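You operate a simulated robot arm through the tools that you are given. There is no shell and no other tool. Be economical: measure what you need, move in short steps, check, and stop when the job is done.

Carry out the task below with a simulated robot arm. There is one attempt and no reset: what you move stays moved.

TASK
Open the orange drawer.
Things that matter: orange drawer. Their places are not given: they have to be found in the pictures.

It is judged by the outcome, as a careful person would: the job done as asked, and still so three seconds after it is handed in. It fails if anything else is knocked over, pushed out of place, dropped, spilled or broken.

THE ROBOT
A 7-joint arm with a two-finger parallel gripper, fixed in place. Base frame: the origin is at the foot of the arm, x ahead of it, y to its left, z up. Lengths are in cm, angles in degrees, forces in N, time in s.
With the tool pointing down near the work surface it reaches from about 12 to 64 cm from the base axis. Its first joint turns from -66.0 to 66.0 degrees. Payload 2.4 kg.
Tool frame: the origin (TCP) lies between the finger pads and is the grasp point; the fingertips stand 3 cm ahead of it; z points along the fingers, y is the line along which they close. The gripper opens to 9.4 cm. The fingers are 2.8 cm wide and 1 cm thick; the gripper's body (5 by 9.6 cm) begins 5.5 cm behind the TCP.
Orientation is that of the tool frame in the base frame, as a unit quaternion [x, y, z, w]. With the fingers straight down and closing along the base's y, the tool's x points along the base's -x, its y along +y and its z along -z.

THE INTERFACE
- The arm moves only by the tool arm_command. Its argument "moves" is a list of rows, each an object (a shift or turn left out is 0, a gripper value left out holds the last) with "xyz": the shift along the base's x, y, z in cm, a list of three; "angular": the turn, a rotation vector about the base's x, y, z in degrees, a list of three; "claw": the opening in per cent of the stroke, from 0 (shut) to 100 (fully open). In form: [{"xyz": [tx, ty, tz], "angular": [wx, wy, wz], "claw": claw}, ...]. A call has 1 to 8 rows; each row shifts and turns the commanded pose from where the row before left it. A row lasts 0.2 s, in which the tool goes at most 5 cm and 8.6 degrees; a call with a longer step from one row to the next is refused whole, and so is a gripper value outside its range. A pose out of reach is approached as far as the arm can. The call stops where the force on the tool passes 40 N (or 10 N more than at its start, if that is more) or the arm is blocked; 0.2 s more then pass. The fingers move at their own pace (about 15.3 cm/s each) and stop on an object; they squeeze with about 35 N. The grip force told is the motor's: it shows also when the fingers shut on nothing. Time passes only in rows, and 0.2 s behind the last, so rows that do not move let the fingers close. It gives the time, the measured TCP pose, the force on the tool (base axes), the opening and the grip force at its end, in the units of the frame above (readings bear some noise).
- Cameras (640 x 400 px; columns grow to the right, rows downward): "scene" is fixed at [0.94, 45.74, 144.28]; the picture's right is [-0.94, -0.33, 0.00], its down [-0.20, 0.55, -0.81] and it looks along [0.27, -0.77, -0.58] (base axes); focal length 370 px, centre (320, 200). "wrist" rides on the gripper at [-3.7, 0, -5.8] in the tool frame; the picture's right is [0.00, -1.00, 0.00], its down [0.97, 0.00, -0.24] and it looks along [0.24, 0.00, 0.97] (tool axes); focal length 218 px, centre (320, 200).
- capture(camera): a new picture of that camera. No time passes.
- pixel_to_xyz(camera, pixels): for up to 12 pixels [column, row] of the newest picture of that camera ("zoom" is the newest enlarged one), the place [x, y, z] in the base frame of the surface seen there, good to about 0.3 cm. No time passes.
- inspect(camera, box): a new picture of the part [left, top, right, bottom] of that camera's present view, enlarged. No time passes.
- hand_in(): hands the job in; it is judged then, once.

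Work in short steps. Measure before you move; look again where a grasp or a placing could have gone wrong, and mend it. You have 60 turns and 20 pictures in all, the two below and enlarged ones among them. Open the gripper and draw the arm clear of the work before you hand the job in, unless the task says otherwise; then end with one line.

The tools are called after "Emit:" as a command line: name --argument value ..., lists and objects as JSON in quotes. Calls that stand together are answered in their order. arm_command: Moves the arm, as the interface text tells. Its arguments: {"type":"object","properties":{"moves":{"type":"array","items":{"type":"object","properties":{"xyz":{"type":"array","items":{"type":"number"}},"angular":{"type":"array","items":{"type":"number"}},"claw":{"type":"number"}}}}},"required":["moves"]} The other tools are called the same way: capture (camera) takes a picture; pixel_to_xyz (camera, pixels) gives the place of the surface under pixels of a picture; inspect (camera, box) takes an enlarged picture of a part of a camera's view; hand_in () hands the job in.

At the start:

```text
clock: 0.0
eef_pos: [38.11, -15.41, 94.83]
ee_rot: [0.0, 1.0, 0.0, 0.0]
force: [0.6, 0.1, -0.2]
grip_width: 9.38
grasp_force: 0.0
```

scene: 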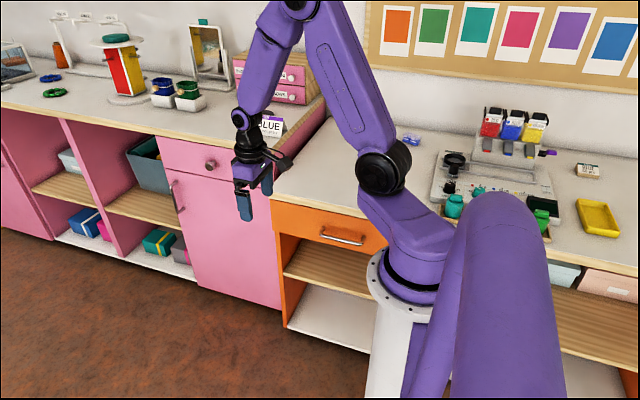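
wrist: 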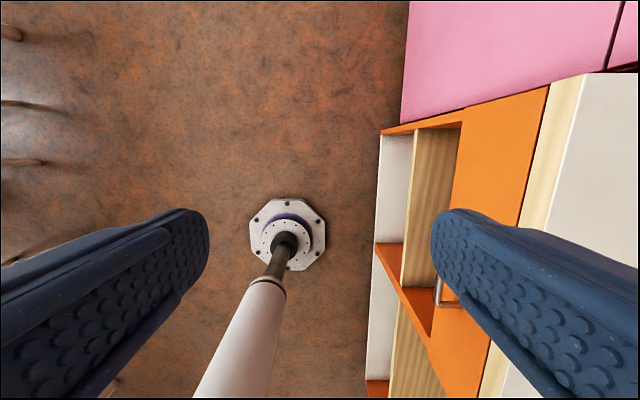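

The orange drawer's handle is at about (343,237) in the scene picture. I'll enlarge it and measure.

Emit:
inspect --camera "scene" --box '[260, 180, 400, 268]'

Emit:
pixel_to_xyz --camera "scene" --pixels '[[322, 237], [343, 241], [362, 244], [300, 215], [300, 228], [375, 235], [278, 208], [280, 230], [330, 228], [340, 208], [195, 200], [180, 200]]'

```text
4.55 times, centred on (330, 224) of scene
```

zoom: 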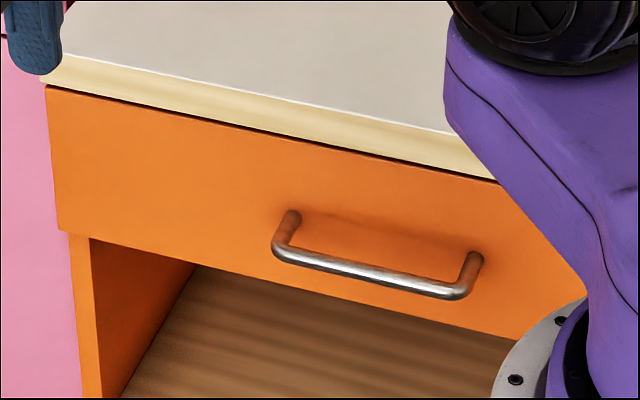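

```text
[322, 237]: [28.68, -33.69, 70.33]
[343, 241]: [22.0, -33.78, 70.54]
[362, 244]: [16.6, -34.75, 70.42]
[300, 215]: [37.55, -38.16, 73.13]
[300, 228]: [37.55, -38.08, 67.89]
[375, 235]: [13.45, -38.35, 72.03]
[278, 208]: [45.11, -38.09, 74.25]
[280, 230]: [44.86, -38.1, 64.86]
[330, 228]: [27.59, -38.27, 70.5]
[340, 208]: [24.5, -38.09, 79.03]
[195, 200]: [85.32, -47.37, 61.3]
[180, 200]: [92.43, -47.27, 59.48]
```

The handle bar runs along x from about 16.5 to 28.5, at y≈-34.4 and z≈70.4. The drawer front is at y≈-38.1 and opens toward +y. I'll tilt the tool 45° toward the drawer and stage in front of and above the handle with the gripper partly open.

Emit:
arm_command --moves '[{"xyz": [-2.23, -0.66, -0.69], "angular": [-6.43, 0, 0], "claw": 34}, {"xyz": [-2.23, -0.66, -0.69], "angular": [-6.43, 0, 0]}, {"xyz": [-2.23, -0.66, -0.69], "angular": [-6.43, 0, 0]}, {"xyz": [-2.23, -0.66, -0.69], "angular": [-6.43, 0, 0]}, {"xyz": [-2.23, -0.66, -0.69], "angular": [-6.43, 0, 0]}, {"xyz": [-2.23, -0.66, -0.69], "angular": [-6.43, 0, 0]}, {"xyz": [-2.23, -0.66, -0.69], "angular": [-6.43, 0, 0]}, {}]'

```text
clock: 1.8
eef_pos: [24.33, -19.48, 89.46]
ee_rot: [0.0, 0.924, -0.383, 0.0]
force: [-0.7, -0.6, -0.3]
grip_width: 3.21
grasp_force: 0.0
out of reach, approached as far as the arm can: row 6, 7
```

The tilt is reached but x is slightly limited this close in, so I'll use x≈24.5 and go down to the pre-grasp point.

Emit:
arm_command --moves '[{"xyz": [2, -1.4, 0]}, {"xyz": [0, -1.4, -3]}, {"xyz": [0, -1.4, -3]}, {"xyz": [0, -1.4, -3]}, {"xyz": [0, -1.4, -3]}, {}]'

Emit:
capture --camera "wrist"

Emit:
capture --camera "scene"

```text
clock: 3.2
eef_pos: [26.37, -26.51, 77.53]
ee_rot: [0.0, 0.924, -0.382, 0.001]
force: [-0.1, 0.5, 0.6]
grip_width: 3.25
grasp_force: 0.1
```

```text
16 pictures are left
```

wrist: 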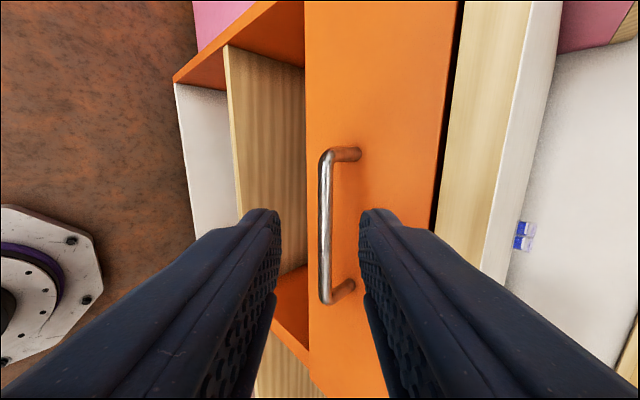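

```text
15 pictures are left
```

scene: 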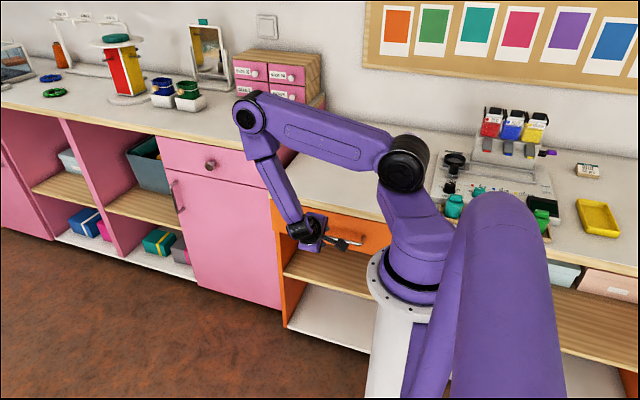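

The wrist view shows the bar (column ≈325, rows 150–305) between the fingers. I'll measure it precisely.

Emit:
pixel_to_xyz --camera "wrist" --pixels '[[327, 170], [325, 220], [325, 280], [350, 154], [346, 285], [400, 150], [340, 220]]'

```text
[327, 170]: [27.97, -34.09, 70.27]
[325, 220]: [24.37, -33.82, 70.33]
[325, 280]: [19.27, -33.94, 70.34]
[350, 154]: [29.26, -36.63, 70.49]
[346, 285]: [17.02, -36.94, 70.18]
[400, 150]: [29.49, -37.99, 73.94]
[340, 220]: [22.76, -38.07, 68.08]
```

Bar centre is ≈(23,-34.3,70.2). I'll approach along the tool axis to just short of full depth, then close.

Emit:
arm_command --moves '[{"xyz": [-1.5, -1.6, -1.5]}, {"xyz": [0, -1.6, -1.5]}, {"xyz": [0, -1.5, -1.5]}, {"xyz": [0, -1.4, -1.3]}, {"xyz": [0, -1.0, -1.0]}, {}]'

Emit:
capture --camera "wrist"

```text
clock: 4.6
eef_pos: [24.7, -33.63, 70.64]
ee_rot: [0.0, 0.924, -0.383, 0.0]
force: [0.0, 0.3, -0.7]
grip_width: 3.2
grasp_force: 0.1
```

```text
14 pictures are left
```

wrist: 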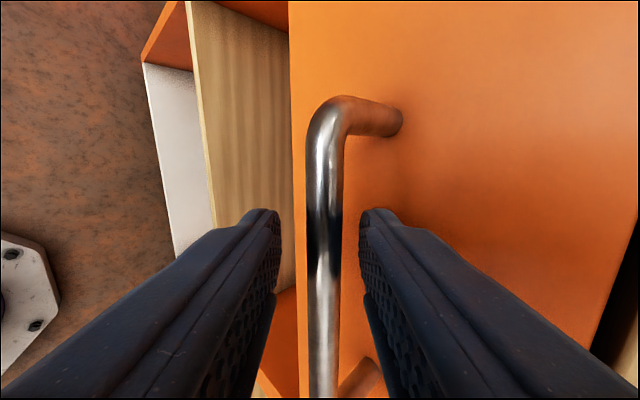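

The bar lies between the fingers, so I close on it.

Emit:
arm_command --moves '[{"claw": 0}, {}, {}]'

```text
clock: 5.4
eef_pos: [24.79, -33.7, 70.73]
ee_rot: [0.0, 0.923, -0.384, 0.001]
force: [-1.7, -3.5, 19.0]
grip_width: 1.18
grasp_force: 44.9
```

Gripped (width 1.18). I pull gently along +y.

Emit:
arm_command --moves '[{"xyz": [0, 0.5, 0.1]}, {"xyz": [0, 0.8, 0]}, {"xyz": [0, 1, 0]}, {"xyz": [0, 1, 0]}]'

```text
clock: 6.4
eef_pos: [24.82, -30.36, 70.77]
ee_rot: [0.0, 0.923, -0.384, 0.0]
force: [0.2, -1.4, 26.1]
grip_width: 1.21
grasp_force: 44.7
```

The drawer is sliding. The vertical force has built up a little, so I'll raise slightly and keep pulling.

Emit:
arm_command --moves '[{"xyz": [0, 1, 0.1]}, {"xyz": [0, 1, 0.1]}, {"xyz": [0, 1, 0]}, {"xyz": [0, 1, 0]}]'

```text
clock: 7.6
eef_pos: [24.77, -26.09, 70.73]
ee_rot: [-0.001, 0.925, -0.38, 0.0]
force: [0.9, 0.1, -2.8]
grip_width: 1.19
grasp_force: 44.8
stopped in row 4: the force on the tool passed its limit (the readings are from after the stop); the commanded pose is now the measured one
```

It stopped on the force limit, at about 7.6 cm open, and the forces are now near zero. I continue purely along +y.

Emit:
arm_command --moves '[{"xyz": [0, 0.8, 0]}, {"xyz": [0, 0.8, 0]}, {"xyz": [0, 0.8, 0]}]'

Emit:
capture --camera "scene"

```text
clock: 8.4
eef_pos: [24.84, -23.71, 70.72]
ee_rot: [-0.001, 0.925, -0.379, -0.002]
force: [-4.0, -1.3, -26.9]
grip_width: 1.19
grasp_force: 45.4
```

```text
13 pictures are left
```

scene: 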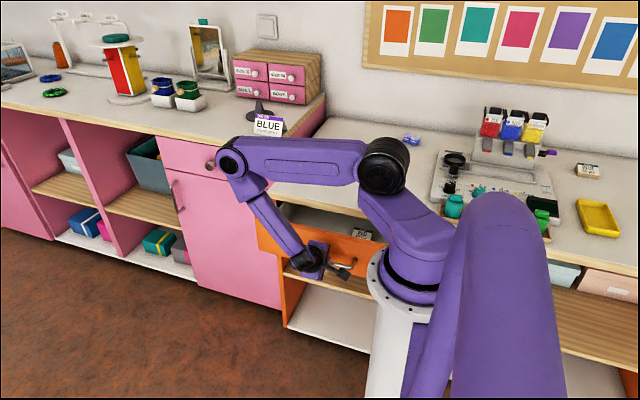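

The drawer is open about 10 cm. The tool is now being held down (−27 N), so I'll lower a touch and continue.

Emit:
arm_command --moves '[{"xyz": [0, 0, -0.3]}, {"xyz": [0, 0.7, -0.1]}, {"xyz": [0, 0.7, 0]}, {"xyz": [0, 0.7, 0]}, {"xyz": [0, 0.7, 0]}]'

```text
clock: 9.0
eef_pos: [24.7, -23.36, 70.65]
ee_rot: [0.0, 0.923, -0.385, 0.001]
force: [-2.8, 1.3, 3.0]
grip_width: 1.17
grasp_force: 44.9
stopped in row 3: the force on the tool passed its limit (the readings are from after the stop); the commanded pose is now the measured one
```

Emit:
arm_command --moves '[{"xyz": [0, 0.6, 0]}, {"xyz": [0, 0.6, 0]}, {"xyz": [0, 0.6, 0]}]'

```text
clock: 9.8
eef_pos: [24.79, -21.6, 70.71]
ee_rot: [0.001, 0.922, -0.387, 0.002]
force: [6.4, -2.0, 5.4]
grip_width: 1.17
grasp_force: 44.9
```

Still sliding freely (about 12 cm open), so I continue.

Emit:
arm_command --moves '[{"xyz": [0, 0.6, 0]}, {"xyz": [0, 0.6, 0]}, {"xyz": [0, 0.6, 0]}, {"xyz": [0, 0.6, 0]}]'

```text
clock: 10.8
eef_pos: [24.74, -19.14, 70.65]
ee_rot: [0.001, 0.922, -0.387, 0.001]
force: [5.2, 0.1, 31.8]
grip_width: 1.17
grasp_force: 45.0
```

Emit:
arm_command --moves '[{"xyz": [0, 0.6, 0]}, {"xyz": [0, 0.6, 0]}, {"xyz": [0, 0.6, 0]}, {"xyz": [0, 0.6, 0]}]'

Emit:
capture --camera "scene"

```text
clock: 11.8
eef_pos: [24.8, -16.77, 70.58]
ee_rot: [0.0, 0.922, -0.387, 0.001]
force: [4.0, -1.3, 25.1]
grip_width: 1.18
grasp_force: 45.0
```

```text
12 pictures are left
```

scene: 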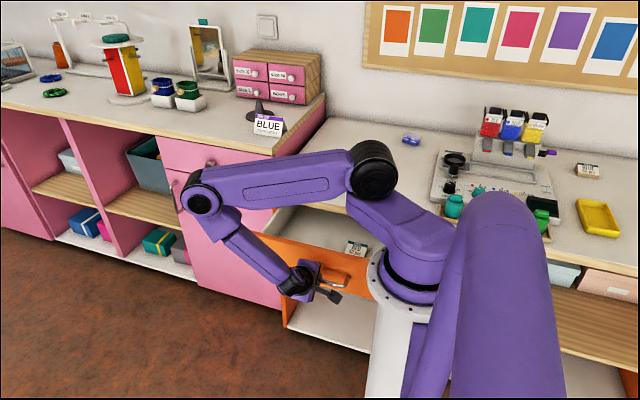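

About 17 cm open with no resistance along y. I'll pull a few centimetres more, staying clear of the base column.

Emit:
arm_command --moves '[{"xyz": [0, 0.6, 0]}, {"xyz": [0, 0.6, 0]}, {"xyz": [0, 0.6, 0]}, {"xyz": [0, 0.6, 0]}, {"xyz": [0, 0.6, 0]}]'

```text
clock: 13.0
eef_pos: [24.75, -13.71, 70.77]
ee_rot: [-0.001, 0.923, -0.384, 0.001]
force: [-1.0, -1.2, 10.7]
grip_width: 1.18
grasp_force: 44.6
```

It's about 20 cm open. I release and back out along the tool axis.

Emit:
arm_command --moves '[{"claw": 34}, {}, {"xyz": [0, 0.7, 0.7]}, {"xyz": [0, 0.7, 0.7]}, {"xyz": [0, 0.7, 0.7]}, {"xyz": [0, 0.7, 0.7]}, {}]'

Emit:
capture --camera "wrist"

```text
clock: 14.6
eef_pos: [24.76, -11.0, 73.48]
ee_rot: [0.0, 0.923, -0.386, 0.001]
force: [0.9, -0.2, -0.4]
grip_width: 3.2
grasp_force: 0.0
```

```text
11 pictures are left
```

wrist: 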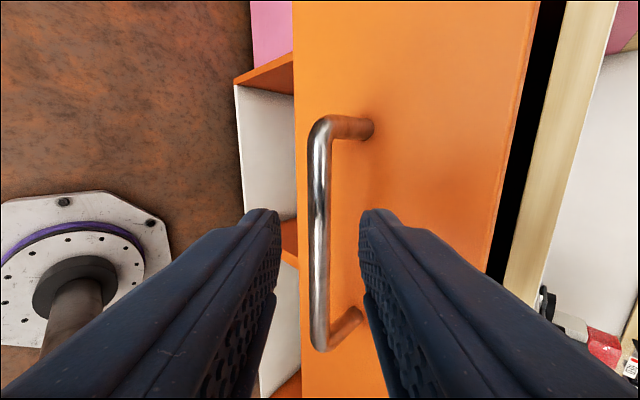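

The fingers are nearly clear of the bar. I retreat further, moving outward in x as well.

Emit:
arm_command --moves '[{"xyz": [0, 1, 1]}, {"xyz": [0.5, 1, 1]}, {"xyz": [1.5, 1, 1.5]}, {"xyz": [2, 1, 2]}, {"xyz": [2, 1, 2]}, {"xyz": [2, 0, 2]}, {}]'

Emit:
capture --camera "scene"

```text
clock: 16.2
eef_pos: [32.96, -6.05, 82.87]
ee_rot: [-0.001, 0.923, -0.386, 0.0]
force: [0.7, 0.6, 0.4]
grip_width: 3.22
grasp_force: 0.0
```

```text
10 pictures are left
```

scene: 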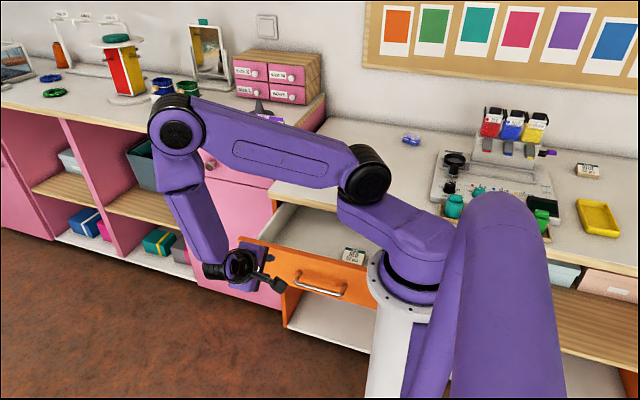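

Emit:
pixel_to_xyz --camera "scene" --pixels '[[322, 291], [270, 262], [310, 262], [290, 235]]'

Emit:
arm_command --moves '[{"xyz": [1, 1, 1], "claw": 100}, {"xyz": [1, 2, 1]}, {"xyz": [1, 2, 1]}, {}]'

Emit:
inspect --camera "scene" --box '[220, 180, 400, 330]'

```text
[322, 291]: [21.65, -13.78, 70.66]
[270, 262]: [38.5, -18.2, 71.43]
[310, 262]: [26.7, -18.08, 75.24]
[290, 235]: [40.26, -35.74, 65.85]
```

```text
clock: 17.2
eef_pos: [35.8, -0.99, 86.03]
ee_rot: [0.001, 0.923, -0.386, -0.001]
force: [0.9, -0.6, -0.3]
grip_width: 9.38
grasp_force: 0.1
```

```text
2.67 times, centred on (310, 255) of scene
```

zoom: 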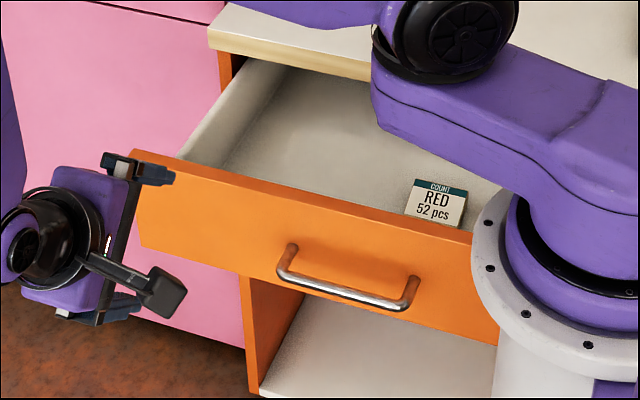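

The drawer front is at y≈-18.1, about 20 cm out, and the arm is clear with the gripper open. I hand in.

Emit:
hand_in

```text
The job is handed in.
```

The orange drawer is open by about 20 cm, nothing else looks disturbed in the last pictures, and the arm is drawn clear with the gripper open.
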